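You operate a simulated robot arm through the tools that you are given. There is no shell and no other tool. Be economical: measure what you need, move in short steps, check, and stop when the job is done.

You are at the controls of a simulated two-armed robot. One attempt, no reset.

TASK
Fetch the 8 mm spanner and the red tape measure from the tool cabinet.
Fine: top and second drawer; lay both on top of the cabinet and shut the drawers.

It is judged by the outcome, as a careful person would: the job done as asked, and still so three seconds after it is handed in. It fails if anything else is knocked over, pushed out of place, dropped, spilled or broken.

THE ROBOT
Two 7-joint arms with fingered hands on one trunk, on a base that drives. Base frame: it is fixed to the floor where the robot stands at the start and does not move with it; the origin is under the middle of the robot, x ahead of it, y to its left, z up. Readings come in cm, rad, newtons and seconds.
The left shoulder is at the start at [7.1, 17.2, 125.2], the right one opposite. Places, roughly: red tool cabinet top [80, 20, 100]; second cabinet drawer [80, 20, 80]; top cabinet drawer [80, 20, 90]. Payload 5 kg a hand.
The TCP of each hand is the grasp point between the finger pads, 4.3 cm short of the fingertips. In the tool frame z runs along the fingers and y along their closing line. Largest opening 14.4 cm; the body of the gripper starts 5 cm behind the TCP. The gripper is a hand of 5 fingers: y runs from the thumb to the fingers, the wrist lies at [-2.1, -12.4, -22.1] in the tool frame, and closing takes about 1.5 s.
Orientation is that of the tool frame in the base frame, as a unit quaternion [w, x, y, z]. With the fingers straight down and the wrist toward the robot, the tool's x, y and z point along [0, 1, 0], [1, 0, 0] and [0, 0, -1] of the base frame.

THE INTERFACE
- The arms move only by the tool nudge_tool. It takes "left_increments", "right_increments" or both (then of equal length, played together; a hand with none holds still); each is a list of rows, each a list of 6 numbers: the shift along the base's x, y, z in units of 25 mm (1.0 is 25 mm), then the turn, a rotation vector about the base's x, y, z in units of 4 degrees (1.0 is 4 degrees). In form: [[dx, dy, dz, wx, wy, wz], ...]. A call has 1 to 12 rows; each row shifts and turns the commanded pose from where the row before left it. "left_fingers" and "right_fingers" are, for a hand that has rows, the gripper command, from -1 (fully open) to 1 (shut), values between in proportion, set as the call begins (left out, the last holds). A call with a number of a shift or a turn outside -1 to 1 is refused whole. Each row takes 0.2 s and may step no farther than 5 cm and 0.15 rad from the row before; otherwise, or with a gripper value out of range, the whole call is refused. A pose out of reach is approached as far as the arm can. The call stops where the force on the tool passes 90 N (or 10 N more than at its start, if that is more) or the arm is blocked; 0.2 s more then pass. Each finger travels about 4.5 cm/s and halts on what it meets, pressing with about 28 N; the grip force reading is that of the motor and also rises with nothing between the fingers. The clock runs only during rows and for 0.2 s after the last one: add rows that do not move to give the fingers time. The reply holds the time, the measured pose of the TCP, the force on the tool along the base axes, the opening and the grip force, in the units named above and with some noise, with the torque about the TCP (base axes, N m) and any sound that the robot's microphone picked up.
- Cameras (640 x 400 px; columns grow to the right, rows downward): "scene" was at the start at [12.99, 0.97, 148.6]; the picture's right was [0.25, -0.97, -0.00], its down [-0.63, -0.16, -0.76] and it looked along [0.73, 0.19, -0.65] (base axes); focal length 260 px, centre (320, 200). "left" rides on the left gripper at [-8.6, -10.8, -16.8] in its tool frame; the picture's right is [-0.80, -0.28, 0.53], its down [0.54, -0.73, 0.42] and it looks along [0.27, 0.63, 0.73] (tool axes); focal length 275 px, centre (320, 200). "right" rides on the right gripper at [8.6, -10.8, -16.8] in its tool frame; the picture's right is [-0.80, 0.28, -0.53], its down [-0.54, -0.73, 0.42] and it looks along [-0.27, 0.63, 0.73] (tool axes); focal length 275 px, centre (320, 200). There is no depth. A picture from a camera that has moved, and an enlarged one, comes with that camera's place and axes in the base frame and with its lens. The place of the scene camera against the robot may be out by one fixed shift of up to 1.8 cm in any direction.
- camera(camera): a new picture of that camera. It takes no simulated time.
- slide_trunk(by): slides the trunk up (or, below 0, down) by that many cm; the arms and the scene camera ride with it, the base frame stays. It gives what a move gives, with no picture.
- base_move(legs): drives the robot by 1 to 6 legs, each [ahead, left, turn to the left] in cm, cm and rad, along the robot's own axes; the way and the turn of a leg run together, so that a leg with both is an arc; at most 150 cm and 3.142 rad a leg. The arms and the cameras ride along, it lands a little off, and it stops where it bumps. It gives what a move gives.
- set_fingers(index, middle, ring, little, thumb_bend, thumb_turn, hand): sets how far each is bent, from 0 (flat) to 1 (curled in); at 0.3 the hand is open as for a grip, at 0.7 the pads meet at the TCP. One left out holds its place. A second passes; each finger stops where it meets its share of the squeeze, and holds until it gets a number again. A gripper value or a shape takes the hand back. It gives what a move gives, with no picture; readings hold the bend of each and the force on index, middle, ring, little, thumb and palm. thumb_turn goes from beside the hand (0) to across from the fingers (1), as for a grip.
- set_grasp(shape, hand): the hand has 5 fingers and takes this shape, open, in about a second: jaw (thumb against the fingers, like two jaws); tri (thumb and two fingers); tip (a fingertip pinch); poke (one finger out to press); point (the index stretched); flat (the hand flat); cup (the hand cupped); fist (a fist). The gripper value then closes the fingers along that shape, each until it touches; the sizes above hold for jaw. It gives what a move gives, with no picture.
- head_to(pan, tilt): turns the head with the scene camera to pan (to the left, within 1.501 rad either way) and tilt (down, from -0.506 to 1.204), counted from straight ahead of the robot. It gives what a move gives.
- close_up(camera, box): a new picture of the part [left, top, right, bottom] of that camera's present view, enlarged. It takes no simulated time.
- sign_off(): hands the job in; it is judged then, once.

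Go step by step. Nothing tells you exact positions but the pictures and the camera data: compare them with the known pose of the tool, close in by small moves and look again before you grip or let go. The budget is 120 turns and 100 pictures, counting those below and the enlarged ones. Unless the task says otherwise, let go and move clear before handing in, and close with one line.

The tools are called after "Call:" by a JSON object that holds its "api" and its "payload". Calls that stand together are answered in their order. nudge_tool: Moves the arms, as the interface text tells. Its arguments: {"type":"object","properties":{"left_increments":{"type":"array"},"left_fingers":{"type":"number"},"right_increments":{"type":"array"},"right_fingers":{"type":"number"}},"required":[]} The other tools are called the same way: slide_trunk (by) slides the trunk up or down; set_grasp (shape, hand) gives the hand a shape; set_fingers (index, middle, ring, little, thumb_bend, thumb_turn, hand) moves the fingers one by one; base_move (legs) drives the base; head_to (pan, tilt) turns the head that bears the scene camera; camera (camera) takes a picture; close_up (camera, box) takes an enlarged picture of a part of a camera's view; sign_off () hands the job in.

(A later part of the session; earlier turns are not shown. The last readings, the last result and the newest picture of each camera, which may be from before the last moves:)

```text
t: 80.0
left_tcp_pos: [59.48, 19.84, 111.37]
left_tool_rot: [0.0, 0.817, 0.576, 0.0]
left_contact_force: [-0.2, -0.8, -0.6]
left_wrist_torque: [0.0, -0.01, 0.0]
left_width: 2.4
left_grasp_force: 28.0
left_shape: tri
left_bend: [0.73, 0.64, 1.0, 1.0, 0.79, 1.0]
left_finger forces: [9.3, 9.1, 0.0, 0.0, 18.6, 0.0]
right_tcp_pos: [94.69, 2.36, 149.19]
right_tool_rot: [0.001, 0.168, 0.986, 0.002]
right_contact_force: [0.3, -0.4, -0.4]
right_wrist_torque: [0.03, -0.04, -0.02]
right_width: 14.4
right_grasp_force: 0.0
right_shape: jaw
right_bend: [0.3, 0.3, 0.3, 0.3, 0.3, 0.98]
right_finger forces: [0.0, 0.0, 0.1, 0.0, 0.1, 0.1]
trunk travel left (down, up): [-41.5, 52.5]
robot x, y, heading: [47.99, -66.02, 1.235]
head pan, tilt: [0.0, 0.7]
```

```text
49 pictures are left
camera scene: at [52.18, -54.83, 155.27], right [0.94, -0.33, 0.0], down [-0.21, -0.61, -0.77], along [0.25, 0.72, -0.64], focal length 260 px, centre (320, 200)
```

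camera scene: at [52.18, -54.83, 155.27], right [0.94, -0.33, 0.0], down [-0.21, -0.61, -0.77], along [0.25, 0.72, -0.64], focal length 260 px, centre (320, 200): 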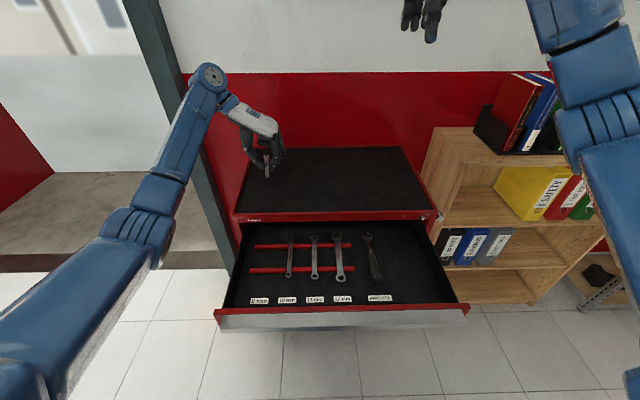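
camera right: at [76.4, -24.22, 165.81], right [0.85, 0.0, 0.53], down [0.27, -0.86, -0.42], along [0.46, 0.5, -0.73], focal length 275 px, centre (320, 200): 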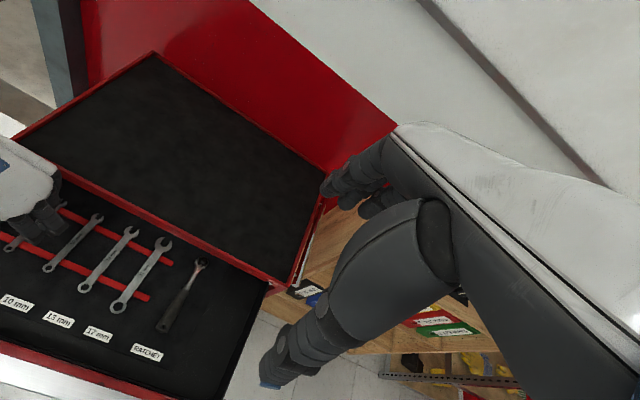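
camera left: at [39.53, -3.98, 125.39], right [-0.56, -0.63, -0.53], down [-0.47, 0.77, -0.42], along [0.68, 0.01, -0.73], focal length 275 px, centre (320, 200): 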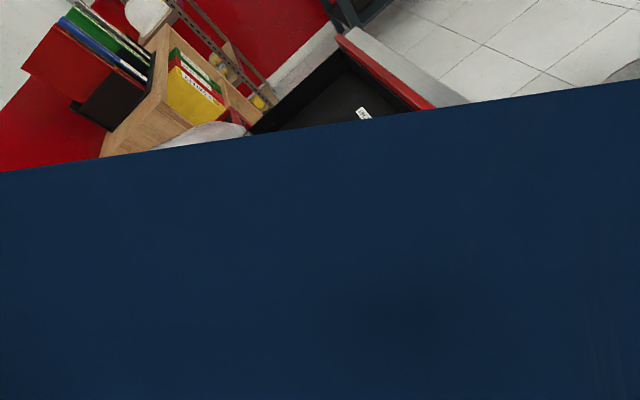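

Call:
{"api": "nudge_tool", "payload": {"left_increments": [[0.1, -0.04, -1, 0, 0, 0], [0.1, -0.04, -1, 0, 0, 0], [0.1, -0.04, -0.8, 0, 0, 0], [0, 0, -0.2, 0, 0, 0], [0, 0, -0.2, 0, 0, 0], [0, 0, -0.2, 0, 0, 0], [0, 0, 0, 0, 0, 0]]}}

Call:
{"api": "close_up", "payload": {"camera": "scene", "box": [225, 120, 321, 180]}}

```text
t: 81.6
left_tcp_pos: [60.22, 19.56, 102.63]
left_tool_rot: [0.001, 0.817, 0.576, -0.001]
left_contact_force: [0.6, 0.4, 0.0]
left_wrist_torque: [0.02, -0.01, 0.0]
left_width: 2.42
left_grasp_force: 28.4
left_shape: tri
left_bend: [0.73, 0.64, 1.0, 1.0, 0.79, 1.0]
left_finger forces: [9.4, 9.2, 0.1, 0.1, 18.5, 0.0]
right_tcp_pos: [94.82, 2.52, 149.19]
right_tool_rot: [0.0, 0.167, 0.986, 0.002]
right_contact_force: [-0.4, 0.0, 0.2]
right_wrist_torque: [0.03, -0.03, -0.02]
right_width: 14.42
right_grasp_force: 0.0
right_shape: jaw
right_bend: [0.3, 0.3, 0.3, 0.3, 0.3, 0.98]
right_finger forces: [0.1, 0.0, 0.1, 0.0, 0.0, 0.0]
trunk travel left (down, up): [-41.5, 52.5]
robot x, y, heading: [48.01, -66.5, 1.225]
head pan, tilt: [0.0, 0.7]
```

```text
6.67 times, centred on (273, 150) of scene
camera zoom: at [52.24, -54.66, 155.24], right [0.94, -0.33, 0.0], down [-0.21, -0.61, -0.76], along [0.25, 0.72, -0.64], focal length 1734 px, centre (633, 533)
```

zoom: 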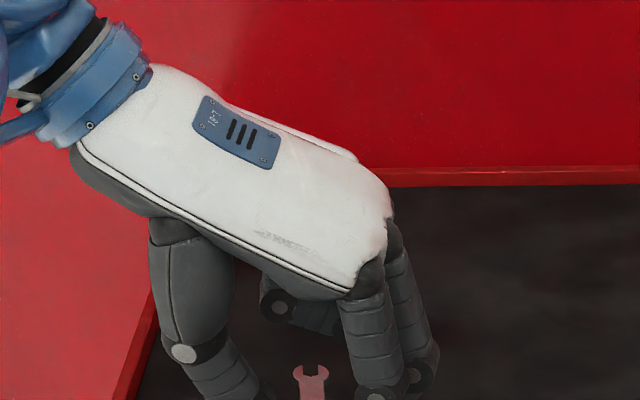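

Still clear. I'll descend in small steps until it touches.

Call:
{"api": "nudge_tool", "payload": {"left_increments": [[0, 0, -0.15, 0, 0, 0], [0, 0, -0.15, 0, 0, 0], [0, 0, 0, 0, 0, 0]]}}

Call:
{"api": "nudge_tool", "payload": {"left_increments": [[0, 0, -0.15, 0, 0, 0], [0, 0, -0.15, 0, 0, 0], [0, 0, 0, 0, 0, 0]]}}

Call:
{"api": "close_up", "payload": {"camera": "scene", "box": [225, 140, 321, 200]}}

```text
t: 82.4
left_tcp_pos: [60.4, 19.67, 101.85]
left_tool_rot: [0.001, 0.817, 0.576, 0.0]
left_contact_force: [-0.2, 0.1, -0.5]
left_wrist_torque: [-0.01, 0.03, -0.01]
left_width: 2.41
left_grasp_force: 28.1
left_shape: tri
left_bend: [0.73, 0.64, 1.0, 1.0, 0.79, 1.0]
left_finger forces: [9.4, 9.2, 0.0, 0.0, 18.6, 0.1]
right_tcp_pos: [94.77, 2.46, 149.1]
right_tool_rot: [0.001, 0.167, 0.986, 0.001]
right_contact_force: [-0.2, 0.2, 0.2]
right_wrist_torque: [-0.02, 0.0, 0.04]
right_width: 14.37
right_grasp_force: 0.0
right_shape: jaw
right_bend: [0.3, 0.3, 0.3, 0.3, 0.3, 0.98]
right_finger forces: [0.1, 0.0, 0.0, 0.0, 0.1, 0.1]
trunk travel left (down, up): [-41.5, 52.5]
robot x, y, heading: [47.85, -66.45, 1.234]
head pan, tilt: [0.0, 0.7]
```

```text
t: 83.2
left_tcp_pos: [60.4, 19.62, 101.17]
left_tool_rot: [0.001, 0.817, 0.577, 0.0]
left_contact_force: [-0.3, 0.4, -0.9]
left_wrist_torque: [-0.01, -0.01, 0.01]
left_width: 2.4
left_grasp_force: 28.5
left_shape: tri
left_bend: [0.73, 0.64, 1.0, 1.0, 0.79, 1.0]
left_finger forces: [9.4, 9.1, 0.0, 0.0, 18.6, 0.0]
right_tcp_pos: [94.81, 2.49, 149.19]
right_tool_rot: [0.0, 0.168, 0.986, 0.001]
right_contact_force: [0.3, 0.1, -0.1]
right_wrist_torque: [0.02, -0.01, 0.01]
right_width: 14.38
right_grasp_force: 0.1
right_shape: jaw
right_bend: [0.3, 0.3, 0.3, 0.3, 0.3, 0.98]
right_finger forces: [0.1, 0.0, 0.0, 0.0, 0.0, 0.0]
trunk travel left (down, up): [-41.5, 52.5]
robot x, y, heading: [48.25, -65.91, 1.234]
head pan, tilt: [0.0, 0.7]
```

```text
6.67 times, centred on (273, 170) of scene
camera zoom: at [52.26, -54.62, 155.23], right [0.94, -0.33, 0.0], down [-0.21, -0.61, -0.76], along [0.25, 0.72, -0.64], focal length 1734 px, centre (633, 400)
```

zoom: 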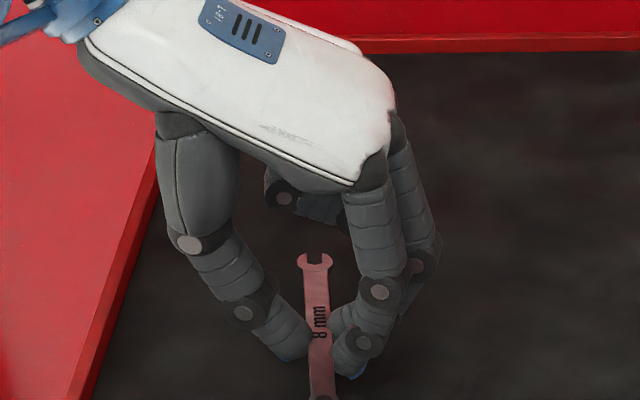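

Call:
{"api": "nudge_tool", "payload": {"left_increments": [[0, 0, -0.2, 0, 0, 0], [0, 0, 0, 0, 0, 0]]}}

Call:
{"api": "nudge_tool", "payload": {"left_increments": [[0, 0, -0.16, 0, 0, 0], [0, 0, 0, 0, 0, 0]]}}

```text
t: 83.8
left_tcp_pos: [60.37, 19.67, 100.72]
left_tool_rot: [0.001, 0.817, 0.576, 0.0]
left_contact_force: [0.3, 0.1, 0.3]
left_wrist_torque: [-0.04, -0.01, 0.02]
left_width: 2.38
left_grasp_force: 28.2
left_shape: tri
left_bend: [0.73, 0.64, 1.0, 1.0, 0.79, 1.0]
left_finger forces: [9.5, 9.3, 0.0, 0.1, 18.5, 0.0]
right_tcp_pos: [94.79, 2.58, 149.05]
right_tool_rot: [0.0, 0.168, 0.986, 0.001]
right_contact_force: [-0.2, 0.1, -0.4]
right_wrist_torque: [0.0, -0.01, 0.0]
right_width: 14.38
right_grasp_force: 0.0
right_shape: jaw
right_bend: [0.3, 0.3, 0.3, 0.3, 0.3, 0.98]
right_finger forces: [0.0, 0.0, 0.0, 0.0, 0.1, 0.1]
trunk travel left (down, up): [-41.5, 52.5]
robot x, y, heading: [48.21, -66.13, 1.233]
head pan, tilt: [0.0, 0.7]
```

```text
t: 84.4
left_tcp_pos: [60.35, 19.71, 100.27]
left_tool_rot: [0.0, 0.818, 0.576, 0.0]
left_contact_force: [0.0, -0.6, 4.0]
left_wrist_torque: [-0.09, -0.09, -0.01]
left_width: 2.39
left_grasp_force: 27.2
left_shape: tri
left_bend: [0.73, 0.64, 1.0, 1.0, 0.79, 1.0]
left_finger forces: [13.2, 9.1, 0.0, 0.1, 18.6, 0.0]
right_tcp_pos: [94.71, 2.49, 149.25]
right_tool_rot: [0.001, 0.167, 0.986, 0.001]
right_contact_force: [0.1, -0.1, -0.3]
right_wrist_torque: [0.01, 0.03, 0.04]
right_width: 14.37
right_grasp_force: 0.1
right_shape: jaw
right_bend: [0.3, 0.3, 0.3, 0.3, 0.3, 0.98]
right_finger forces: [0.0, 0.1, 0.1, 0.0, 0.1, 0.1]
trunk travel left (down, up): [-41.5, 52.5]
robot x, y, heading: [48.24, -66.84, 1.234]
head pan, tilt: [0.0, 0.7]
```

The fingertips touch the mat. I'll release and lift clear.

Call:
{"api": "nudge_tool", "payload": {"left_increments": [[0, 0, 0.04, 0, 0, 0], [0, 0, 0, 0, 0, 0], [0, 0, 0, 0, 0, 0], [0, 0, 0, 0, 0, 0]], "left_fingers": 0.4}}

Call:
{"api": "nudge_tool", "payload": {"left_increments": [[0, 0, 0.4, 0, 0, 0], [0, 0, 0.8, 0, 0, 0], [0, 0, 1, 0, 0, 0], [0, 0, 1, 0, 0, 0], [0, 0, 1, 0, 0, 0], [0, 0, 1, 0, 0, 0], [0, 0, 1, 0, 0, 0], [0, 0, 1, 0, 0, 0], [0, 0, 1, 0, 0, 0], [0, 0, 0, 0, 0, 0]]}}

Call:
{"api": "close_up", "payload": {"camera": "scene", "box": [210, 130, 370, 230]}}

```text
t: 85.4
left_tcp_pos: [60.37, 19.57, 100.47]
left_tool_rot: [0.001, 0.817, 0.576, 0.0]
left_contact_force: [1.2, 1.2, 3.6]
left_wrist_torque: [0.02, 0.12, 0.02]
left_width: 4.34
left_grasp_force: 0.0
left_shape: tri
left_bend: [0.74, 0.54, 0.99, 0.99, 0.75, 1.0]
left_finger forces: [0.6, 0.1, 0.0, 0.0, 3.5, 0.0]
right_tcp_pos: [94.85, 2.39, 149.14]
right_tool_rot: [0.001, 0.168, 0.986, 0.002]
right_contact_force: [0.0, 0.8, -1.1]
right_wrist_torque: [0.03, 0.04, -0.01]
right_width: 14.4
right_grasp_force: 0.0
right_shape: jaw
right_bend: [0.3, 0.3, 0.3, 0.3, 0.3, 0.98]
right_finger forces: [0.0, 0.0, 0.0, 0.1, 0.0, 0.0]
trunk travel left (down, up): [-41.5, 52.5]
robot x, y, heading: [47.63, -66.59, 1.232]
head pan, tilt: [0.0, 0.7]
```

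```text
t: 87.6
left_tcp_pos: [60.13, 19.58, 120.92]
left_tool_rot: [0.001, 0.817, 0.577, 0.0]
left_contact_force: [-0.1, 0.2, 0.2]
left_wrist_torque: [-0.01, -0.01, 0.02]
left_width: 4.32
left_grasp_force: 0.1
left_shape: tri
left_bend: [0.74, 0.54, 0.99, 0.99, 0.74, 1.0]
left_finger forces: [0.0, 0.0, 0.1, 0.1, 0.0, 0.0]
right_tcp_pos: [94.82, 2.7, 149.12]
right_tool_rot: [0.0, 0.168, 0.986, 0.001]
right_contact_force: [0.6, 0.1, -0.5]
right_wrist_torque: [0.0, 0.02, -0.02]
right_width: 14.4
right_grasp_force: 0.2
right_shape: jaw
right_bend: [0.3, 0.3, 0.3, 0.3, 0.3, 0.98]
right_finger forces: [0.0, 0.1, 0.0, 0.0, 0.0, 0.1]
trunk travel left (down, up): [-41.5, 52.5]
robot x, y, heading: [48.13, -66.47, 1.234]
head pan, tilt: [0.0, 0.7]
```

```text
4.00 times, centred on (290, 180) of scene
camera zoom: at [52.25, -54.58, 155.23], right [0.94, -0.33, 0.0], down [-0.21, -0.61, -0.76], along [0.25, 0.72, -0.64], focal length 1040 px, centre (440, 280)
```

zoom: 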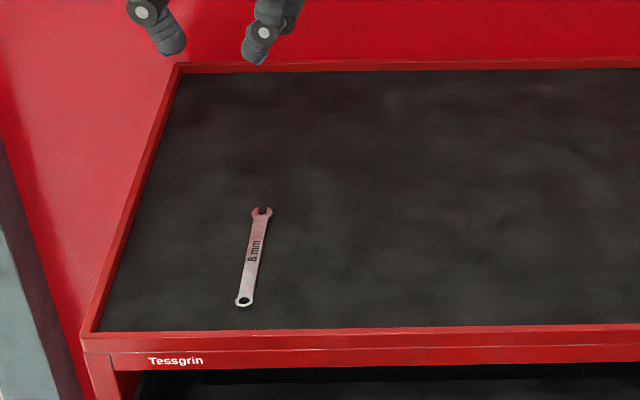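

The spanner is on the mat. Next I'll close the top drawer: back off, close the right hand, lower it in front of the pull and push.

Call:
{"api": "base_move", "payload": {"legs": [[-50, 0, 0]]}}

Call:
{"api": "nudge_tool", "payload": {"right_increments": [[-0.4, 0.14, -1, 0, 0, 0], [-0.4, 0.14, -1, 0, 0, 0], [-0.4, 0.14, -1, 0, 0, 0], [-0.4, 0.14, -1, 0, 0, 0], [-0.4, 0.14, -1, 0, 0, 0], [-0.4, 0.14, -1, 0, 0, 0], [-0.4, 0.14, -1, 0, 0, 0], [-0.4, 0.14, -1, 0, 0, 0], [-0.4, 0.14, -1, 0, 0, 0], [-0.4, 0.14, -1, 0, 0, 0], [-0.4, 0.14, -1, 0, 0, 0], [-0.4, 0.14, -1, 0, 0, 0]], "right_fingers": 1}}

Call:
{"api": "nudge_tool", "payload": {"right_increments": [[0, 0, -1, 0, 0, 0], [0, 0, -1, 0, 0, 0], [0, 0, -1, 0, 0, 0], [0, 0, -1, 0, 0, 0], [0, 0, -1, 0, 0, 0], [0, 0, -1, 0, 0, 0], [0, 0, -1, 0, 0, 0], [0, 0, -1, 0, 0, 0], [0, 0, -1, 0, 0, 0], [0, 0, -1, 0, 0, 0], [0, 0, 0, 0, 0, 0]]}}

Call:
{"api": "camera", "payload": {"camera": "scene"}}

```text
t: 90.5
left_tcp_pos: [43.45, -26.4, 120.74]
left_tool_rot: [0.0, 0.814, 0.581, -0.001]
left_contact_force: [-0.3, 0.5, -0.6]
left_wrist_torque: [0.01, 0.03, -0.02]
left_width: 4.3
left_grasp_force: 0.0
left_shape: tri
left_bend: [0.74, 0.54, 0.99, 0.99, 0.74, 1.0]
left_finger forces: [0.1, 0.0, 0.0, 0.0, 0.1, 0.0]
right_tcp_pos: [78.18, -43.12, 149.11]
right_tool_rot: [-0.001, 0.163, 0.987, 0.001]
right_contact_force: [0.0, -0.9, -0.7]
right_wrist_torque: [0.02, 0.01, 0.03]
right_width: 14.37
right_grasp_force: 0.0
right_shape: jaw
right_bend: [0.3, 0.3, 0.3, 0.3, 0.3, 0.98]
right_finger forces: [0.0, 0.0, 0.0, 0.0, 0.0, 0.0]
trunk travel left (down, up): [-41.5, 52.5]
robot x, y, heading: [32.38, -112.38, 1.243]
head pan, tilt: [0.0, 0.7]
```

```text
t: 93.1
left_tcp_pos: [43.49, -26.52, 120.76]
left_tool_rot: [0.001, 0.814, 0.581, -0.001]
left_contact_force: [0.8, -0.2, 0.5]
left_wrist_torque: [0.0, 0.03, 0.0]
left_width: 4.31
left_grasp_force: 0.0
left_shape: tri
left_bend: [0.74, 0.54, 0.99, 0.99, 0.74, 1.0]
left_finger forces: [0.1, 0.0, 0.0, 0.0, 0.1, 0.0]
right_tcp_pos: [66.18, -38.95, 119.23]
right_tool_rot: [0.001, 0.164, 0.986, 0.0]
right_contact_force: [0.0, 0.7, 0.1]
right_wrist_torque: [-0.02, -0.02, -0.03]
right_width: 0.03
right_grasp_force: 28.2
right_shape: jaw
right_bend: [0.7, 0.7, 0.7, 0.7, 0.59, 1.0]
right_finger forces: [0.1, 0.0, 0.1, 0.0, 0.0, 0.1]
trunk travel left (down, up): [-41.5, 52.5]
robot x, y, heading: [31.85, -112.62, 1.238]
head pan, tilt: [0.0, 0.7]
```

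```text
t: 95.5
left_tcp_pos: [43.6, -26.49, 120.82]
left_tool_rot: [0.001, 0.814, 0.581, 0.0]
left_contact_force: [-0.1, -0.1, 0.4]
left_wrist_torque: [0.02, -0.01, 0.02]
left_width: 4.31
left_grasp_force: 0.1
left_shape: tri
left_bend: [0.74, 0.54, 0.99, 0.99, 0.74, 1.0]
left_finger forces: [0.1, 0.0, 0.0, 0.0, 0.0, 0.0]
right_tcp_pos: [66.05, -38.95, 93.95]
right_tool_rot: [0.0, 0.163, 0.987, 0.001]
right_contact_force: [-0.8, 0.2, 0.2]
right_wrist_torque: [0.02, -0.03, -0.02]
right_width: 0.0
right_grasp_force: 28.0
right_shape: jaw
right_bend: [0.7, 0.7, 0.7, 0.7, 0.59, 1.0]
right_finger forces: [0.1, 0.0, 0.0, 0.0, 0.1, 0.1]
trunk travel left (down, up): [-41.5, 52.5]
robot x, y, heading: [31.87, -112.35, 1.24]
head pan, tilt: [0.0, 0.7]
```

```text
45 pictures are left
camera scene: at [36.1, -100.77, 155.24], right [0.95, -0.32, 0.0], down [-0.21, -0.61, -0.76], along [0.25, 0.72, -0.64], focal length 260 px, centre (320, 200)
```

scene: 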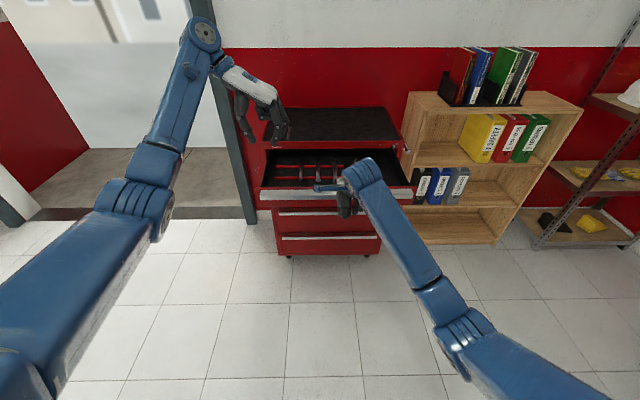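

Call:
{"api": "nudge_tool", "payload": {"right_increments": [[0, 0, -0.5, 0, 0, 0], [0, 0, -0.4, 0, 0, 0], [0, 0, 0, 0, 0, 0]]}}

Call:
{"api": "base_move", "payload": {"legs": [[12, 0, 0]]}}

Call:
{"api": "camera", "payload": {"camera": "scene"}}

```text
t: 96.3
left_tcp_pos: [43.41, -26.41, 120.89]
left_tool_rot: [0.0, 0.814, 0.581, -0.001]
left_contact_force: [-0.3, 0.1, 0.1]
left_wrist_torque: [-0.02, 0.0, 0.02]
left_width: 4.33
left_grasp_force: 0.0
left_shape: tri
left_bend: [0.74, 0.54, 0.99, 0.99, 0.74, 1.0]
left_finger forces: [0.0, 0.1, 0.0, 0.0, 0.0, 0.0]
right_tcp_pos: [66.02, -39.04, 91.79]
right_tool_rot: [0.001, 0.163, 0.987, 0.0]
right_contact_force: [0.2, -0.7, -0.1]
right_wrist_torque: [-0.03, -0.04, 0.01]
right_width: 0.0
right_grasp_force: 27.9
right_shape: jaw
right_bend: [0.7, 0.7, 0.7, 0.7, 0.59, 1.0]
right_finger forces: [0.0, 0.1, 0.0, 0.0, 0.1, 0.0]
trunk travel left (down, up): [-41.5, 52.5]
robot x, y, heading: [31.77, -112.87, 1.239]
head pan, tilt: [0.0, 0.7]
```

```text
t: 97.5
left_tcp_pos: [47.28, -15.1, 120.91]
left_tool_rot: [0.001, 0.814, 0.581, -0.001]
left_contact_force: [0.7, 0.2, -0.6]
left_wrist_torque: [-0.02, -0.02, -0.02]
left_width: 4.32
left_grasp_force: 0.0
left_shape: tri
left_bend: [0.74, 0.54, 0.99, 0.99, 0.74, 1.0]
left_finger forces: [0.0, 0.1, 0.1, 0.0, 0.1, 0.0]
right_tcp_pos: [69.97, -27.69, 91.95]
right_tool_rot: [0.0, 0.163, 0.987, 0.001]
right_contact_force: [0.1, 0.4, 0.2]
right_wrist_torque: [0.02, 0.02, -0.06]
right_width: 0.0
right_grasp_force: 27.3
right_shape: jaw
right_bend: [0.7, 0.7, 0.7, 0.7, 0.59, 1.0]
right_finger forces: [0.1, 0.1, 0.0, 0.0, 0.0, 0.0]
trunk travel left (down, up): [-41.5, 52.5]
robot x, y, heading: [36.08, -100.97, 1.236]
head pan, tilt: [0.0, 0.7]
```

```text
44 pictures are left
camera scene: at [39.98, -89.39, 155.26], right [0.95, -0.32, 0.0], down [-0.21, -0.61, -0.77], along [0.25, 0.72, -0.64], focal length 260 px, centre (320, 200)
```

scene: 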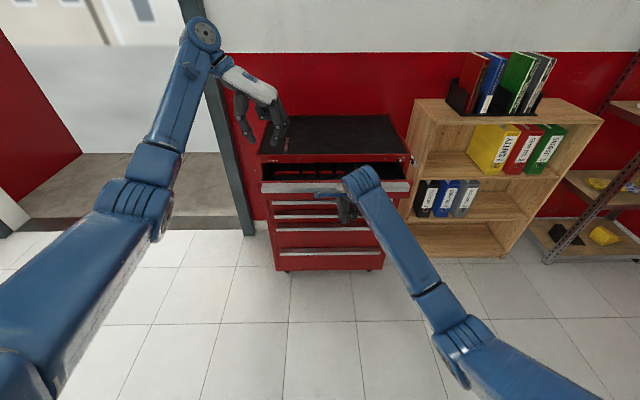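

Call:
{"api": "base_move", "payload": {"legs": [[20, 0, 0]]}}

Call:
{"api": "nudge_tool", "payload": {"right_increments": [[0.067, 0.188, 0, 0, 0, 0], [0.067, 0.188, 0, 0, 0, 0], [0.067, 0.188, 0, 0, 0, 0], [0.067, 0.188, 0, 0, 0, 0], [0.067, 0.188, 0, 0, 0, 0], [0.067, 0.188, 0, 0, 0, 0]]}}

Call:
{"api": "camera", "payload": {"camera": "scene"}}

```text
t: 99.1
left_tcp_pos: [53.92, 3.54, 120.95]
left_tool_rot: [0.001, 0.815, 0.579, 0.0]
left_contact_force: [0.2, 0.1, -1.2]
left_wrist_torque: [-0.01, 0.03, -0.01]
left_width: 4.33
left_grasp_force: 0.1
left_shape: tri
left_bend: [0.74, 0.54, 0.99, 0.99, 0.74, 1.0]
left_finger forces: [0.0, 0.0, 0.0, 0.0, 0.0, 0.0]
right_tcp_pos: [76.55, -8.98, 91.86]
right_tool_rot: [-0.001, 0.164, 0.986, 0.001]
right_contact_force: [-0.2, 0.1, 0.1]
right_wrist_torque: [-0.02, -0.02, 0.01]
right_width: 0.0
right_grasp_force: 28.2
right_shape: jaw
right_bend: [0.7, 0.7, 0.7, 0.7, 0.59, 1.0]
right_finger forces: [0.1, 0.0, 0.0, 0.0, 0.0, 0.1]
trunk travel left (down, up): [-41.5, 52.5]
robot x, y, heading: [42.14, -82.46, 1.241]
head pan, tilt: [0.0, 0.7]
```

```text
t: 100.5
left_tcp_pos: [53.97, 3.62, 120.84]
left_tool_rot: [0.0, 0.815, 0.58, -0.001]
left_contact_force: [-1.0, 0.6, 0.4]
left_wrist_torque: [0.01, -0.01, 0.0]
left_width: 4.32
left_grasp_force: 0.0
left_shape: tri
left_bend: [0.74, 0.54, 0.99, 0.99, 0.74, 1.0]
left_finger forces: [0.0, 0.0, 0.1, 0.0, 0.0, 0.0]
right_tcp_pos: [77.54, -6.12, 91.83]
right_tool_rot: [0.001, 0.164, 0.986, 0.001]
right_contact_force: [0.5, -0.3, -0.4]
right_wrist_torque: [-0.02, 0.02, -0.02]
right_width: 0.0
right_grasp_force: 28.3
right_shape: jaw
right_bend: [0.7, 0.7, 0.7, 0.7, 0.59, 1.0]
right_finger forces: [0.1, 0.0, 0.0, 0.0, 0.0, 0.0]
trunk travel left (down, up): [-41.5, 52.5]
robot x, y, heading: [42.32, -82.67, 1.241]
head pan, tilt: [0.0, 0.7]
```

```text
43 pictures are left
camera scene: at [46.42, -70.67, 155.23], right [0.95, -0.33, 0.0], down [-0.21, -0.61, -0.76], along [0.25, 0.72, -0.64], focal length 260 px, centre (320, 200)
```

scene: 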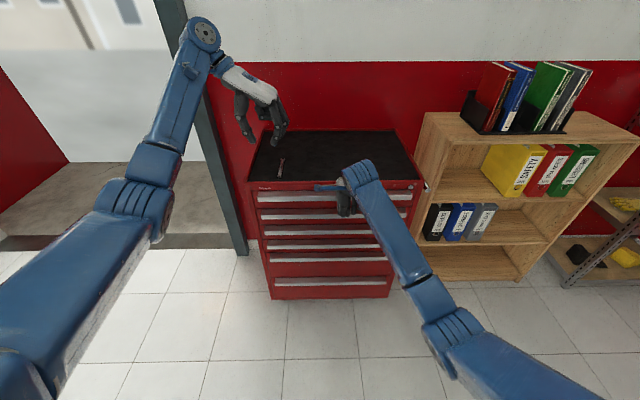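

Call:
{"api": "nudge_tool", "payload": {"right_increments": [[0.067, 0.188, 0, 0, 0, 0], [0.067, 0.188, 0, 0, 0, 0], [0.067, 0.188, 0, 0, 0, 0], [0.05, 0.141, 0, 0, 0, 0], [0, 0, 0, 0, 0, 0]]}}

Call:
{"api": "close_up", "payload": {"camera": "scene", "box": [236, 160, 428, 280]}}

```text
t: 101.7
left_tcp_pos: [53.75, 3.14, 121.25]
left_tool_rot: [-0.001, 0.816, 0.579, 0.001]
left_contact_force: [-0.1, 0.8, 0.4]
left_wrist_torque: [0.0, 0.03, 0.02]
left_width: 4.31
left_grasp_force: 0.0
left_shape: tri
left_bend: [0.74, 0.54, 0.99, 0.99, 0.74, 1.0]
left_finger forces: [0.0, 0.1, 0.0, 0.1, 0.0, 0.0]
right_tcp_pos: [78.08, -4.73, 92.27]
right_tool_rot: [0.0, 0.164, 0.986, 0.004]
right_contact_force: [-9.4, -32.6, 17.6]
right_wrist_torque: [0.72, -0.51, -0.67]
right_width: 0.0
right_grasp_force: 27.6
right_shape: jaw
right_bend: [0.7, 0.7, 0.7, 0.7, 0.59, 1.0]
right_finger forces: [0.1, 34.9, 1.9, 0.0, 0.0, 0.1]
trunk travel left (down, up): [-41.5, 52.5]
robot x, y, heading: [42.05, -82.59, 1.242]
head pan, tilt: [0.0, 0.7]
```

```text
3.33 times, centred on (332, 220) of scene
camera zoom: at [46.21, -71.32, 155.3], right [0.95, -0.33, 0.0], down [-0.21, -0.61, -0.77], along [0.25, 0.73, -0.64], focal length 867 px, centre (280, 133)
```

zoom: 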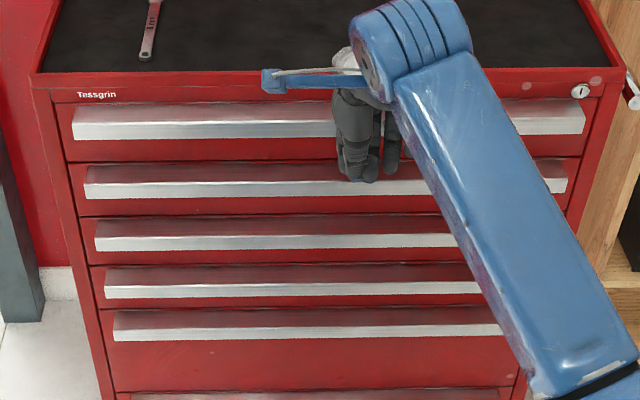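

The top drawer is shut. Next I'll back away, raise the right hand, and turn the left hand level for the second drawer's pull.

Call:
{"api": "base_move", "payload": {"legs": [[-24, 0, 0]]}}

Call:
{"api": "set_grasp", "payload": {"hand": "left", "shape": "jaw"}}

Call:
{"api": "nudge_tool", "payload": {"left_increments": [[0, 0, 0.3, 0.4375, -0.9225, 0.721], [0, 0, 0.3, 0.4375, -0.9225, 0.721], [0, 0, 0.3, 0.4375, -0.9225, 0.721], [0, 0, 0.3, 0.4375, -0.9225, 0.721], [0, 0, 0, 0.4375, -0.9225, 0.721], [0, 0, 0, 0.4375, -0.9225, 0.721], [0, 0, 0, 0.4375, -0.9225, 0.721], [0, 0, 0, 0.4375, -0.9225, 0.721], [0, 0, 0, 0.4375, -0.9225, 0.721], [0, 0, 0, 0.4375, -0.9225, 0.721], [0, 0, 0, 0.4375, -0.9225, 0.721], [0, 0, 0, 0.4375, -0.9225, 0.721]], "right_increments": [[0.1, 0, 1, 0, 0, 0], [0.1, 0, 1, 0, 0, 0], [0.1, 0, 1, 0, 0, 0], [0.1, 0, 1, 0, 0, 0], [0.1, 0, 1, 0, 0, 0], [0.1, 0, 1, 0, 0, 0], [0.1, 0, 1, 0, 0, 0], [0.1, 0, 1, 0, 0, 0], [0.1, 0, 1, 0, 0, 0], [0.1, 0, 1, 0, 0, 0], [0.1, 0, 1, 0, 0, 0], [0.1, 0, 1, 0, 0, 0]]}}

Call:
{"api": "nudge_tool", "payload": {"left_increments": [[0, 0, 0, 0.4375, -0.9225, 0.721], [0, 0, 0, 0.4375, -0.9225, 0.721], [0, 0, 0, 0.4375, -0.9225, 0.721], [0, 0, 0, 0.4375, -0.9225, 0.721], [0, 0, 0, 0.4375, -0.9225, 0.721], [0, 0, 0, 0.4375, -0.9225, 0.721], [0, 0, 0, 0.4375, -0.9225, 0.721], [0, 0, 0, 0.4375, -0.9225, 0.721], [0, 0, 0, 0.4375, -0.9225, 0.721], [0, 0, 0, 0.4375, -0.9225, 0.721], [0, 0, 0, 0.4375, -0.9225, 0.721], [0, 0, 0, 0.4375, -0.9225, 0.721]], "right_increments": [[0.3, 0, 1, 0, 0, 0], [0.3, 0, 1, 0, 0, 0], [0.3, 0, 1, 0, 0, 0], [0.3, 0, 1, 0, 0, 0], [0.3, 0, 1, 0, 0, 0], [0.3, 0, 1, 0, 0, 0], [0.3, 0, 1, 0, 0, 0], [0.3, 0, 1, 0, 0, 0], [0.3, 0, 1, 0, 0, 0], [0.3, 0, 1, 0, 0, 0], [0, 0, 0, 0, 0, 0], [0, 0, 0, 0, 0, 0]]}}

Call:
{"api": "camera", "payload": {"camera": "scene"}}

```text
t: 103.5
left_tcp_pos: [46.1, -18.79, 120.78]
left_tool_rot: [0.0, 0.815, 0.58, -0.001]
left_contact_force: [-0.5, 0.7, 0.1]
left_wrist_torque: [-0.02, 0.0, 0.04]
left_width: 4.3
left_grasp_force: 0.0
left_shape: tri
left_bend: [0.74, 0.54, 0.99, 0.99, 0.74, 1.0]
left_finger forces: [0.1, 0.0, 0.0, 0.1, 0.0, 0.0]
right_tcp_pos: [70.39, -26.71, 91.63]
right_tool_rot: [0.0, 0.163, 0.987, 0.001]
right_contact_force: [-0.4, 1.3, 0.5]
right_wrist_torque: [0.01, 0.04, -0.02]
right_width: 0.02
right_grasp_force: 27.7
right_shape: jaw
right_bend: [0.7, 0.7, 0.7, 0.7, 0.6, 1.0]
right_finger forces: [0.0, 0.1, 0.1, 0.0, 0.0, 0.1]
trunk travel left (down, up): [-41.5, 52.5]
robot x, y, heading: [34.35, -104.73, 1.238]
head pan, tilt: [0.0, 0.7]
```

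```text
t: 104.4
left_tcp_pos: [46.04, -18.69, 120.83]
left_tool_rot: [0.0, 0.814, 0.58, 0.0]
left_contact_force: [-0.4, 0.3, 0.8]
left_wrist_torque: [-0.02, 0.01, -0.01]
left_width: 14.4
left_grasp_force: 0.0
left_shape: jaw
left_bend: [0.3, 0.3, 0.3, 0.3, 0.3, 0.98]
left_finger forces: [0.0, 0.0, 0.0, 0.0, 0.0, 0.0]
right_tcp_pos: [70.33, -26.67, 91.8]
right_tool_rot: [0.0, 0.164, 0.986, 0.001]
right_contact_force: [0.0, -0.2, -0.1]
right_wrist_torque: [-0.01, 0.05, -0.03]
right_width: 0.0
right_grasp_force: 28.1
right_shape: jaw
right_bend: [0.7, 0.7, 0.7, 0.7, 0.6, 1.0]
right_finger forces: [0.0, 0.0, 0.0, 0.1, 0.0, 0.2]
trunk travel left (down, up): [-41.5, 52.5]
robot x, y, heading: [34.55, -104.61, 1.246]
head pan, tilt: [0.0, 0.7]
```

```text
t: 107.0
left_tcp_pos: [46.08, -18.98, 123.97]
left_tool_rot: [0.073, 0.538, 0.737, 0.403]
left_contact_force: [0.0, 0.7, 0.2]
left_wrist_torque: [0.01, 0.0, -0.01]
left_width: 14.36
left_grasp_force: 0.0
left_shape: jaw
left_bend: [0.3, 0.3, 0.3, 0.3, 0.3, 0.98]
left_finger forces: [0.0, 0.1, 0.0, 0.0, 0.1, 0.0]
right_tcp_pos: [73.35, -26.88, 121.87]
right_tool_rot: [0.0, 0.164, 0.987, 0.0]
right_contact_force: [-0.2, -0.1, -0.2]
right_wrist_torque: [0.01, 0.0, -0.01]
right_width: 0.0
right_grasp_force: 28.6
right_shape: jaw
right_bend: [0.7, 0.7, 0.7, 0.7, 0.6, 1.0]
right_finger forces: [0.0, 0.0, 0.0, 0.0, 0.0, 0.1]
trunk travel left (down, up): [-41.5, 52.5]
robot x, y, heading: [34.67, -104.41, 1.241]
head pan, tilt: [0.0, 0.7]
```

```text
t: 109.6
left_tcp_pos: [46.21, -18.81, 123.84]
left_tool_rot: [0.124, 0.119, 0.697, 0.697]
left_contact_force: [0.8, -0.7, 0.5]
left_wrist_torque: [-0.01, 0.01, 0.03]
left_width: 14.36
left_grasp_force: 0.0
left_shape: jaw
left_bend: [0.3, 0.3, 0.3, 0.3, 0.3, 0.98]
left_finger forces: [0.1, 0.1, 0.1, 0.0, 0.1, 0.0]
right_tcp_pos: [81.0, -26.64, 146.77]
right_tool_rot: [-0.001, 0.163, 0.987, 0.001]
right_contact_force: [0.2, -0.6, 0.1]
right_wrist_torque: [0.01, 0.05, 0.01]
right_width: 0.0
right_grasp_force: 28.3
right_shape: jaw
right_bend: [0.7, 0.7, 0.7, 0.7, 0.6, 1.0]
right_finger forces: [0.0, 0.1, 0.0, 0.0, 0.0, 0.0]
trunk travel left (down, up): [-41.5, 52.5]
robot x, y, heading: [34.68, -104.75, 1.242]
head pan, tilt: [0.0, 0.7]
```

```text
41 pictures are left
camera scene: at [38.86, -93.1, 155.24], right [0.95, -0.32, 0.0], down [-0.21, -0.61, -0.76], along [0.25, 0.72, -0.64], focal length 260 px, centre (320, 200)
```

scene: 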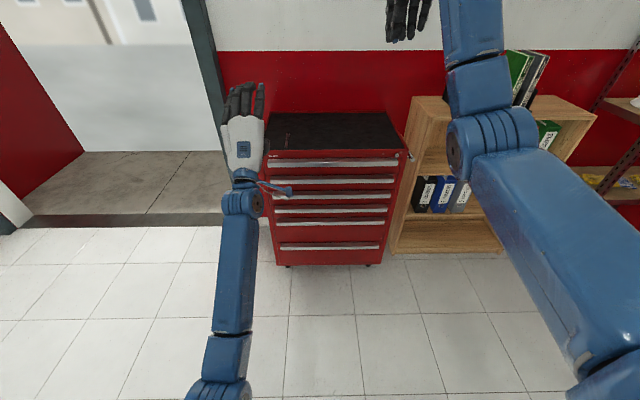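

The hand is level. I'll extend it, then lower the trunk to bring it to the second pull's height.

Call:
{"api": "nudge_tool", "payload": {"left_increments": [[0.754, 0.475, 0, 0, 0, 0], [0.754, 0.475, 0, 0, 0, 0], [0.754, 0.475, 0, 0, 0, 0], [0.754, 0.475, 0, 0, 0, 0], [0.754, 0.475, 0, 0, 0, 0], [0.754, 0.475, 0, 0, 0, 0], [0.754, 0.475, 0, 0, 0, 0], [0.754, 0.475, 0, 0, 0, 0], [0, 0, 0, 0, 0, 0]], "left_fingers": 0}}

Call:
{"api": "slide_trunk", "payload": {"by": -40.5}}

Call:
{"api": "camera", "payload": {"camera": "left"}}

Call:
{"api": "camera", "payload": {"camera": "scene"}}

```text
t: 111.6
left_tcp_pos: [61.1, -9.19, 123.86]
left_tool_rot: [0.123, 0.118, 0.697, 0.697]
left_contact_force: [0.2, 0.0, 0.1]
left_wrist_torque: [-0.01, -0.04, 0.01]
left_width: 7.25
left_grasp_force: 0.1
left_shape: jaw
left_bend: [0.74, 0.45, 0.42, 0.4, 0.7, 1.0]
left_finger forces: [0.1, 0.0, 0.1, 0.0, 0.0, 0.1]
right_tcp_pos: [80.87, -26.6, 146.85]
right_tool_rot: [0.0, 0.163, 0.987, 0.001]
right_contact_force: [-0.2, -0.7, 0.5]
right_wrist_torque: [-0.02, -0.05, 0.03]
right_width: 0.0
right_grasp_force: 27.7
right_shape: jaw
right_bend: [0.7, 0.7, 0.7, 0.7, 0.6, 1.0]
right_finger forces: [0.1, 0.1, 0.0, 0.1, 0.1, 0.1]
trunk travel left (down, up): [-41.5, 52.5]
robot x, y, heading: [34.59, -104.8, 1.238]
head pan, tilt: [0.0, 0.7]
```

```text
refused: -40.5 is not a number from -40 to 40
```

```text
40 pictures are left
camera left: at [63.62, -27.88, 113.1], right [0.93, 0.23, -0.28], down [-0.36, 0.58, -0.73], along [-0.01, 0.78, 0.63], focal length 275 px, centre (320, 200)
```

left: 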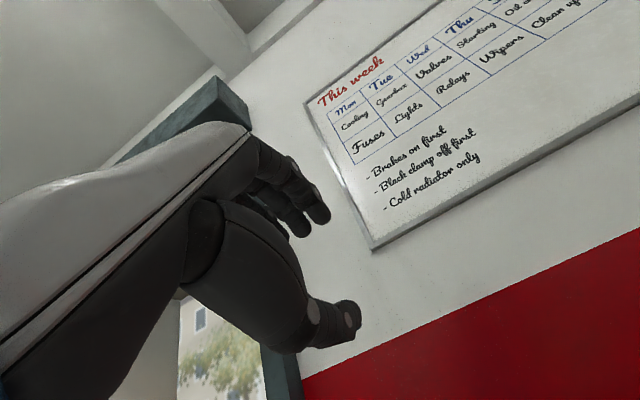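

```text
39 pictures are left
camera scene: at [38.68, -93.08, 155.24], right [0.95, -0.32, 0.0], down [-0.21, -0.61, -0.76], along [0.25, 0.72, -0.64], focal length 260 px, centre (320, 200)
```

scene: 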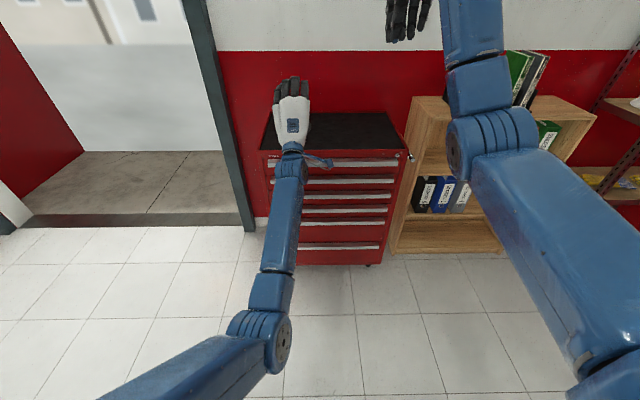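

Call:
{"api": "slide_trunk", "payload": {"by": -39}}

Call:
{"api": "camera", "payload": {"camera": "left"}}

```text
t: 115.3
left_tcp_pos: [61.17, -9.27, 84.84]
left_tool_rot: [0.125, 0.118, 0.697, 0.696]
left_contact_force: [-0.6, 0.2, -0.3]
left_wrist_torque: [-0.03, 0.0, 0.01]
left_width: 7.26
left_grasp_force: 0.0
left_shape: jaw
left_bend: [0.74, 0.45, 0.42, 0.4, 0.7, 1.0]
left_finger forces: [0.1, 0.0, 0.0, 0.0, 0.0, 0.0]
right_tcp_pos: [80.82, -26.69, 107.85]
right_tool_rot: [0.001, 0.164, 0.986, 0.001]
right_contact_force: [0.0, 0.5, 0.3]
right_wrist_torque: [0.0, 0.01, 0.01]
right_width: 0.01
right_grasp_force: 27.9
right_shape: jaw
right_bend: [0.7, 0.7, 0.7, 0.7, 0.6, 1.0]
right_finger forces: [0.0, 0.0, 0.1, 0.1, 0.1, 0.0]
trunk travel left (down, up): [-2.5, 91.5]
robot x, y, heading: [34.48, -104.56, 1.244]
head pan, tilt: [0.0, 0.7]
```

```text
38 pictures are left
camera left: at [63.68, -27.92, 74.13], right [0.93, 0.23, -0.28], down [-0.36, 0.58, -0.73], along [-0.01, 0.78, 0.63], focal length 275 px, centre (320, 200)
```

left: 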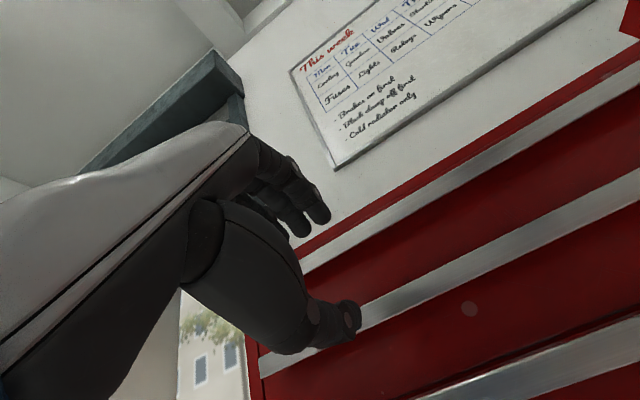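

Call:
{"api": "nudge_tool", "payload": {"left_increments": [[0, 0, -0.5, 0, 0, 0], [0, 0, -0.44, 0, 0, 0], [0.134, 0.377, 0, 0, 0, 0], [0.134, 0.377, 0, 0, 0, 0], [0.134, 0.377, 0, 0, 0, 0], [0.134, 0.377, 0, 0, 0, 0], [0.134, 0.377, 0, 0, 0, 0], [0.134, 0.377, 0, 0, 0, 0], [0.134, 0.377, 0, 0, 0, 0], [0, 0, 0, 0, 0, 0]], "left_fingers": 0.25}}

Call:
{"api": "camera", "payload": {"camera": "left"}}

Call:
{"api": "close_up", "payload": {"camera": "scene", "box": [220, 20, 380, 120]}}

```text
t: 117.5
left_tcp_pos: [63.78, -2.69, 82.59]
left_tool_rot: [0.125, 0.118, 0.697, 0.696]
left_contact_force: [-0.3, 0.8, 0.3]
left_wrist_torque: [0.0, 0.0, 0.0]
left_width: 5.42
left_grasp_force: 0.0
left_shape: jaw
left_bend: [0.74, 0.5, 0.48, 0.45, 0.73, 1.0]
left_finger forces: [0.0, 0.1, 0.0, 0.1, 0.1, 0.1]
right_tcp_pos: [80.88, -26.7, 107.81]
right_tool_rot: [0.0, 0.163, 0.987, 0.001]
right_contact_force: [-0.5, -0.1, 0.1]
right_wrist_torque: [0.02, 0.01, -0.02]
right_width: 0.03
right_grasp_force: 27.9
right_shape: jaw
right_bend: [0.7, 0.7, 0.7, 0.7, 0.6, 1.0]
right_finger forces: [0.1, 0.0, 0.0, 0.1, 0.0, 0.0]
trunk travel left (down, up): [-2.5, 91.5]
robot x, y, heading: [34.71, -104.65, 1.24]
head pan, tilt: [0.0, 0.7]
```

```text
37 pictures are left
camera left: at [66.07, -21.36, 71.82], right [0.93, 0.23, -0.28], down [-0.36, 0.58, -0.73], along [-0.01, 0.78, 0.63], focal length 275 px, centre (320, 200)
```

left: 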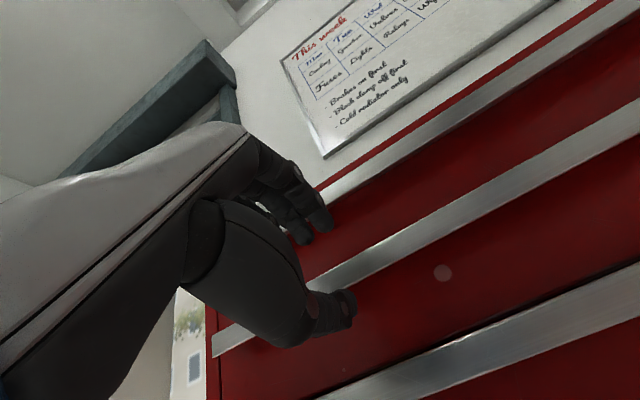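

```text
4.00 times, centred on (300, 70) of scene
camera zoom: at [38.72, -93.08, 116.23], right [0.95, -0.32, 0.0], down [-0.21, -0.61, -0.76], along [0.25, 0.72, -0.64], focal length 1040 px, centre (400, 720)
```

zoom: 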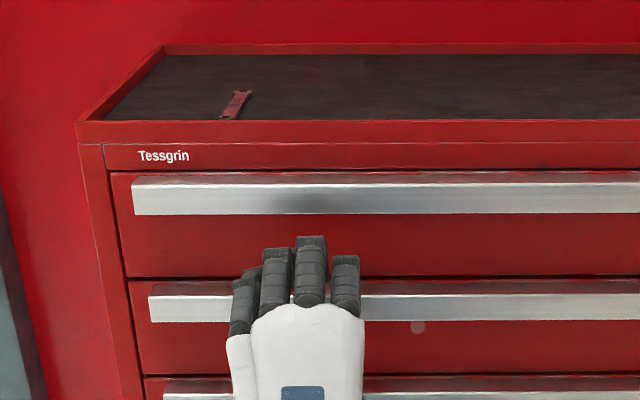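

Same layout as for the first drawer. I'll go forward the last stretch and close on the lip.

Call:
{"api": "nudge_tool", "payload": {"left_increments": [[0.067, 0.188, 0, 0, 0, 0], [0.067, 0.188, 0, 0, 0, 0], [0.067, 0.188, 0, 0, 0, 0], [0.067, 0.188, 0, 0, 0, 0], [0.067, 0.188, 0, 0, 0, 0], [0.067, 0.188, 0, 0, 0, 0], [0.067, 0.188, 0, 0, 0, 0], [0.067, 0.188, 0, 0, 0, 0], [0.067, 0.188, 0, 0, 0, 0], [0.067, 0.188, 0, 0, 0, 0], [0.067, 0.188, 0, 0, 0, 0], [0, 0, 0, 0, 0, 0]]}}

Call:
{"api": "nudge_tool", "payload": {"left_increments": [[0, 0, 0, 0, 0, 0], [0, 0, 0, 0, 0, 0], [0, 0, 0, 0, 0, 0], [0, 0, 0, 0, 0, 0], [0, 0, 0, 0, 0, 0], [0, 0, 0, 0, 0, 0], [0, 0, 0, 0, 0, 0], [0, 0, 0, 0, 0, 0]], "left_fingers": 1}}

Call:
{"api": "camera", "payload": {"camera": "left"}}

```text
t: 120.1
left_tcp_pos: [65.35, 2.3, 82.66]
left_tool_rot: [0.125, 0.119, 0.696, 0.697]
left_contact_force: [-5.4, -15.3, -1.6]
left_wrist_torque: [-0.41, 0.15, 0.0]
left_width: 5.51
left_grasp_force: 0.1
left_shape: jaw
left_bend: [0.74, 0.5, 0.48, 0.45, 0.73, 1.0]
left_finger forces: [0.3, 3.3, 0.1, 0.0, 11.8, 0.0]
right_tcp_pos: [80.8, -26.79, 107.91]
right_tool_rot: [0.0, 0.164, 0.987, 0.001]
right_contact_force: [1.4, 0.8, 0.1]
right_wrist_torque: [-0.04, 0.02, -0.01]
right_width: 0.0
right_grasp_force: 28.4
right_shape: jaw
right_bend: [0.7, 0.7, 0.7, 0.7, 0.6, 1.0]
right_finger forces: [0.1, 0.0, 0.0, 0.0, 0.1, 0.0]
trunk travel left (down, up): [-2.5, 91.5]
robot x, y, heading: [34.56, -104.98, 1.243]
head pan, tilt: [0.0, 0.7]
```

```text
t: 121.9
left_tcp_pos: [65.44, 2.58, 82.47]
left_tool_rot: [0.125, 0.119, 0.697, 0.696]
left_contact_force: [-0.6, 3.0, -2.2]
left_wrist_torque: [0.44, -0.06, -0.04]
left_width: 2.73
left_grasp_force: 27.9
left_shape: jaw
left_bend: [0.74, 0.62, 0.63, 0.61, 0.78, 1.0]
left_finger forces: [11.0, 3.0, 2.8, 0.0, 20.5, 0.1]
right_tcp_pos: [80.9, -26.62, 107.76]
right_tool_rot: [0.0, 0.162, 0.987, 0.0]
right_contact_force: [-0.1, 0.0, 0.0]
right_wrist_torque: [0.0, -0.03, 0.03]
right_width: 0.02
right_grasp_force: 27.9
right_shape: jaw
right_bend: [0.7, 0.7, 0.7, 0.7, 0.6, 1.0]
right_finger forces: [0.0, 0.1, 0.0, 0.0, 0.1, 0.1]
trunk travel left (down, up): [-2.5, 91.5]
robot x, y, heading: [34.49, -104.41, 1.239]
head pan, tilt: [0.0, 0.7]
```

```text
35 pictures are left
camera left: at [67.88, -16.11, 71.75], right [0.93, 0.23, -0.28], down [-0.36, 0.58, -0.73], along [-0.01, 0.78, 0.62], focal length 275 px, centre (320, 200)
```

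left: 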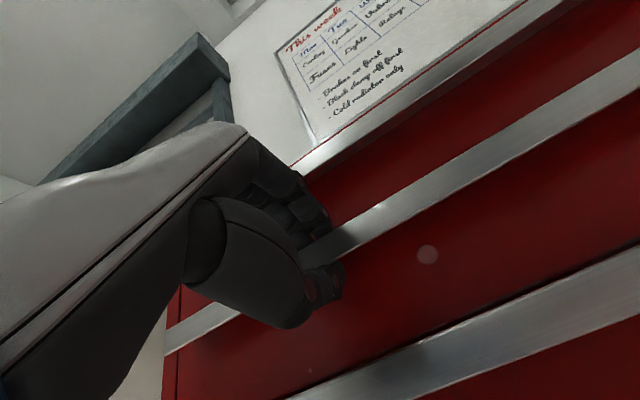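

Gripped as before. I'll pull by reversing the base, keeping the arm still.

Call:
{"api": "base_move", "payload": {"legs": [[-10, 0, 0]]}}

Call:
{"api": "camera", "payload": {"camera": "scene"}}

```text
t: 123.1
left_tcp_pos: [62.16, -7.18, 82.55]
left_tool_rot: [0.125, 0.12, 0.697, 0.696]
left_contact_force: [5.3, -2.6, -6.0]
left_wrist_torque: [0.35, 0.01, -0.14]
left_width: 2.65
left_grasp_force: 27.9
left_shape: jaw
left_bend: [0.74, 0.62, 0.64, 0.61, 0.78, 1.0]
left_finger forces: [10.3, 2.7, 2.8, 0.0, 22.8, 0.0]
right_tcp_pos: [77.74, -36.32, 107.92]
right_tool_rot: [0.0, 0.163, 0.987, 0.001]
right_contact_force: [-0.3, -0.3, 0.9]
right_wrist_torque: [0.06, -0.05, 0.01]
right_width: 0.0
right_grasp_force: 28.0
right_shape: jaw
right_bend: [0.7, 0.7, 0.7, 0.7, 0.6, 1.0]
right_finger forces: [0.0, 0.1, 0.0, 0.1, 0.1, 0.0]
trunk travel left (down, up): [-2.5, 91.5]
robot x, y, heading: [31.53, -114.32, 1.24]
head pan, tilt: [0.0, 0.7]
```

```text
34 pictures are left
camera scene: at [35.47, -102.69, 116.25], right [0.95, -0.32, 0.0], down [-0.21, -0.61, -0.77], along [0.25, 0.72, -0.64], focal length 260 px, centre (320, 200)
```

scene: 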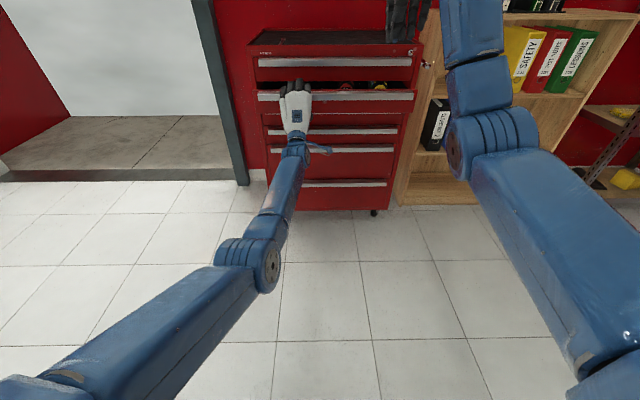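

Call:
{"api": "base_move", "payload": {"legs": [[-20, 0, 0]]}}

Call:
{"api": "camera", "payload": {"camera": "scene"}}

```text
t: 124.7
left_tcp_pos: [55.9, -25.87, 82.52]
left_tool_rot: [0.125, 0.121, 0.697, 0.696]
left_contact_force: [10.9, -3.7, -3.3]
left_wrist_torque: [0.42, 0.04, -0.36]
left_width: 2.66
left_grasp_force: 28.0
left_shape: jaw
left_bend: [0.74, 0.62, 0.63, 0.61, 0.78, 1.0]
left_finger forces: [11.0, 3.3, 3.3, 0.1, 23.7, 0.1]
right_tcp_pos: [71.34, -54.99, 107.83]
right_tool_rot: [0.0, 0.164, 0.986, 0.002]
right_contact_force: [0.0, 0.0, -0.2]
right_wrist_torque: [0.01, -0.05, 0.01]
right_width: 0.01
right_grasp_force: 27.8
right_shape: jaw
right_bend: [0.7, 0.7, 0.7, 0.7, 0.6, 1.0]
right_finger forces: [0.0, 0.1, 0.0, 0.1, 0.0, 0.1]
trunk travel left (down, up): [-2.5, 91.5]
robot x, y, heading: [25.21, -132.8, 1.237]
head pan, tilt: [0.0, 0.7]
```

```text
33 pictures are left
camera scene: at [29.14, -121.38, 116.25], right [0.95, -0.33, 0.0], down [-0.21, -0.61, -0.76], along [0.25, 0.72, -0.64], focal length 260 px, centre (320, 200)
```

scene: 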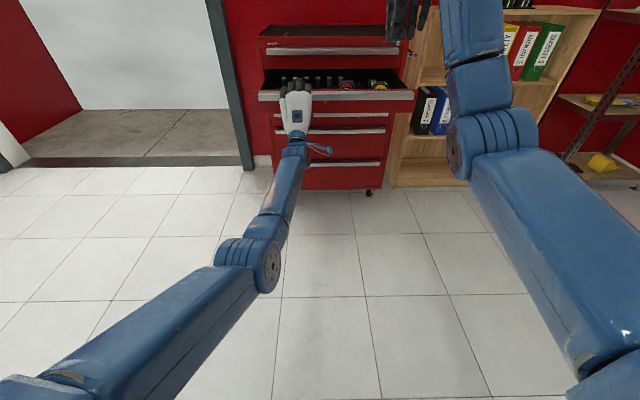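

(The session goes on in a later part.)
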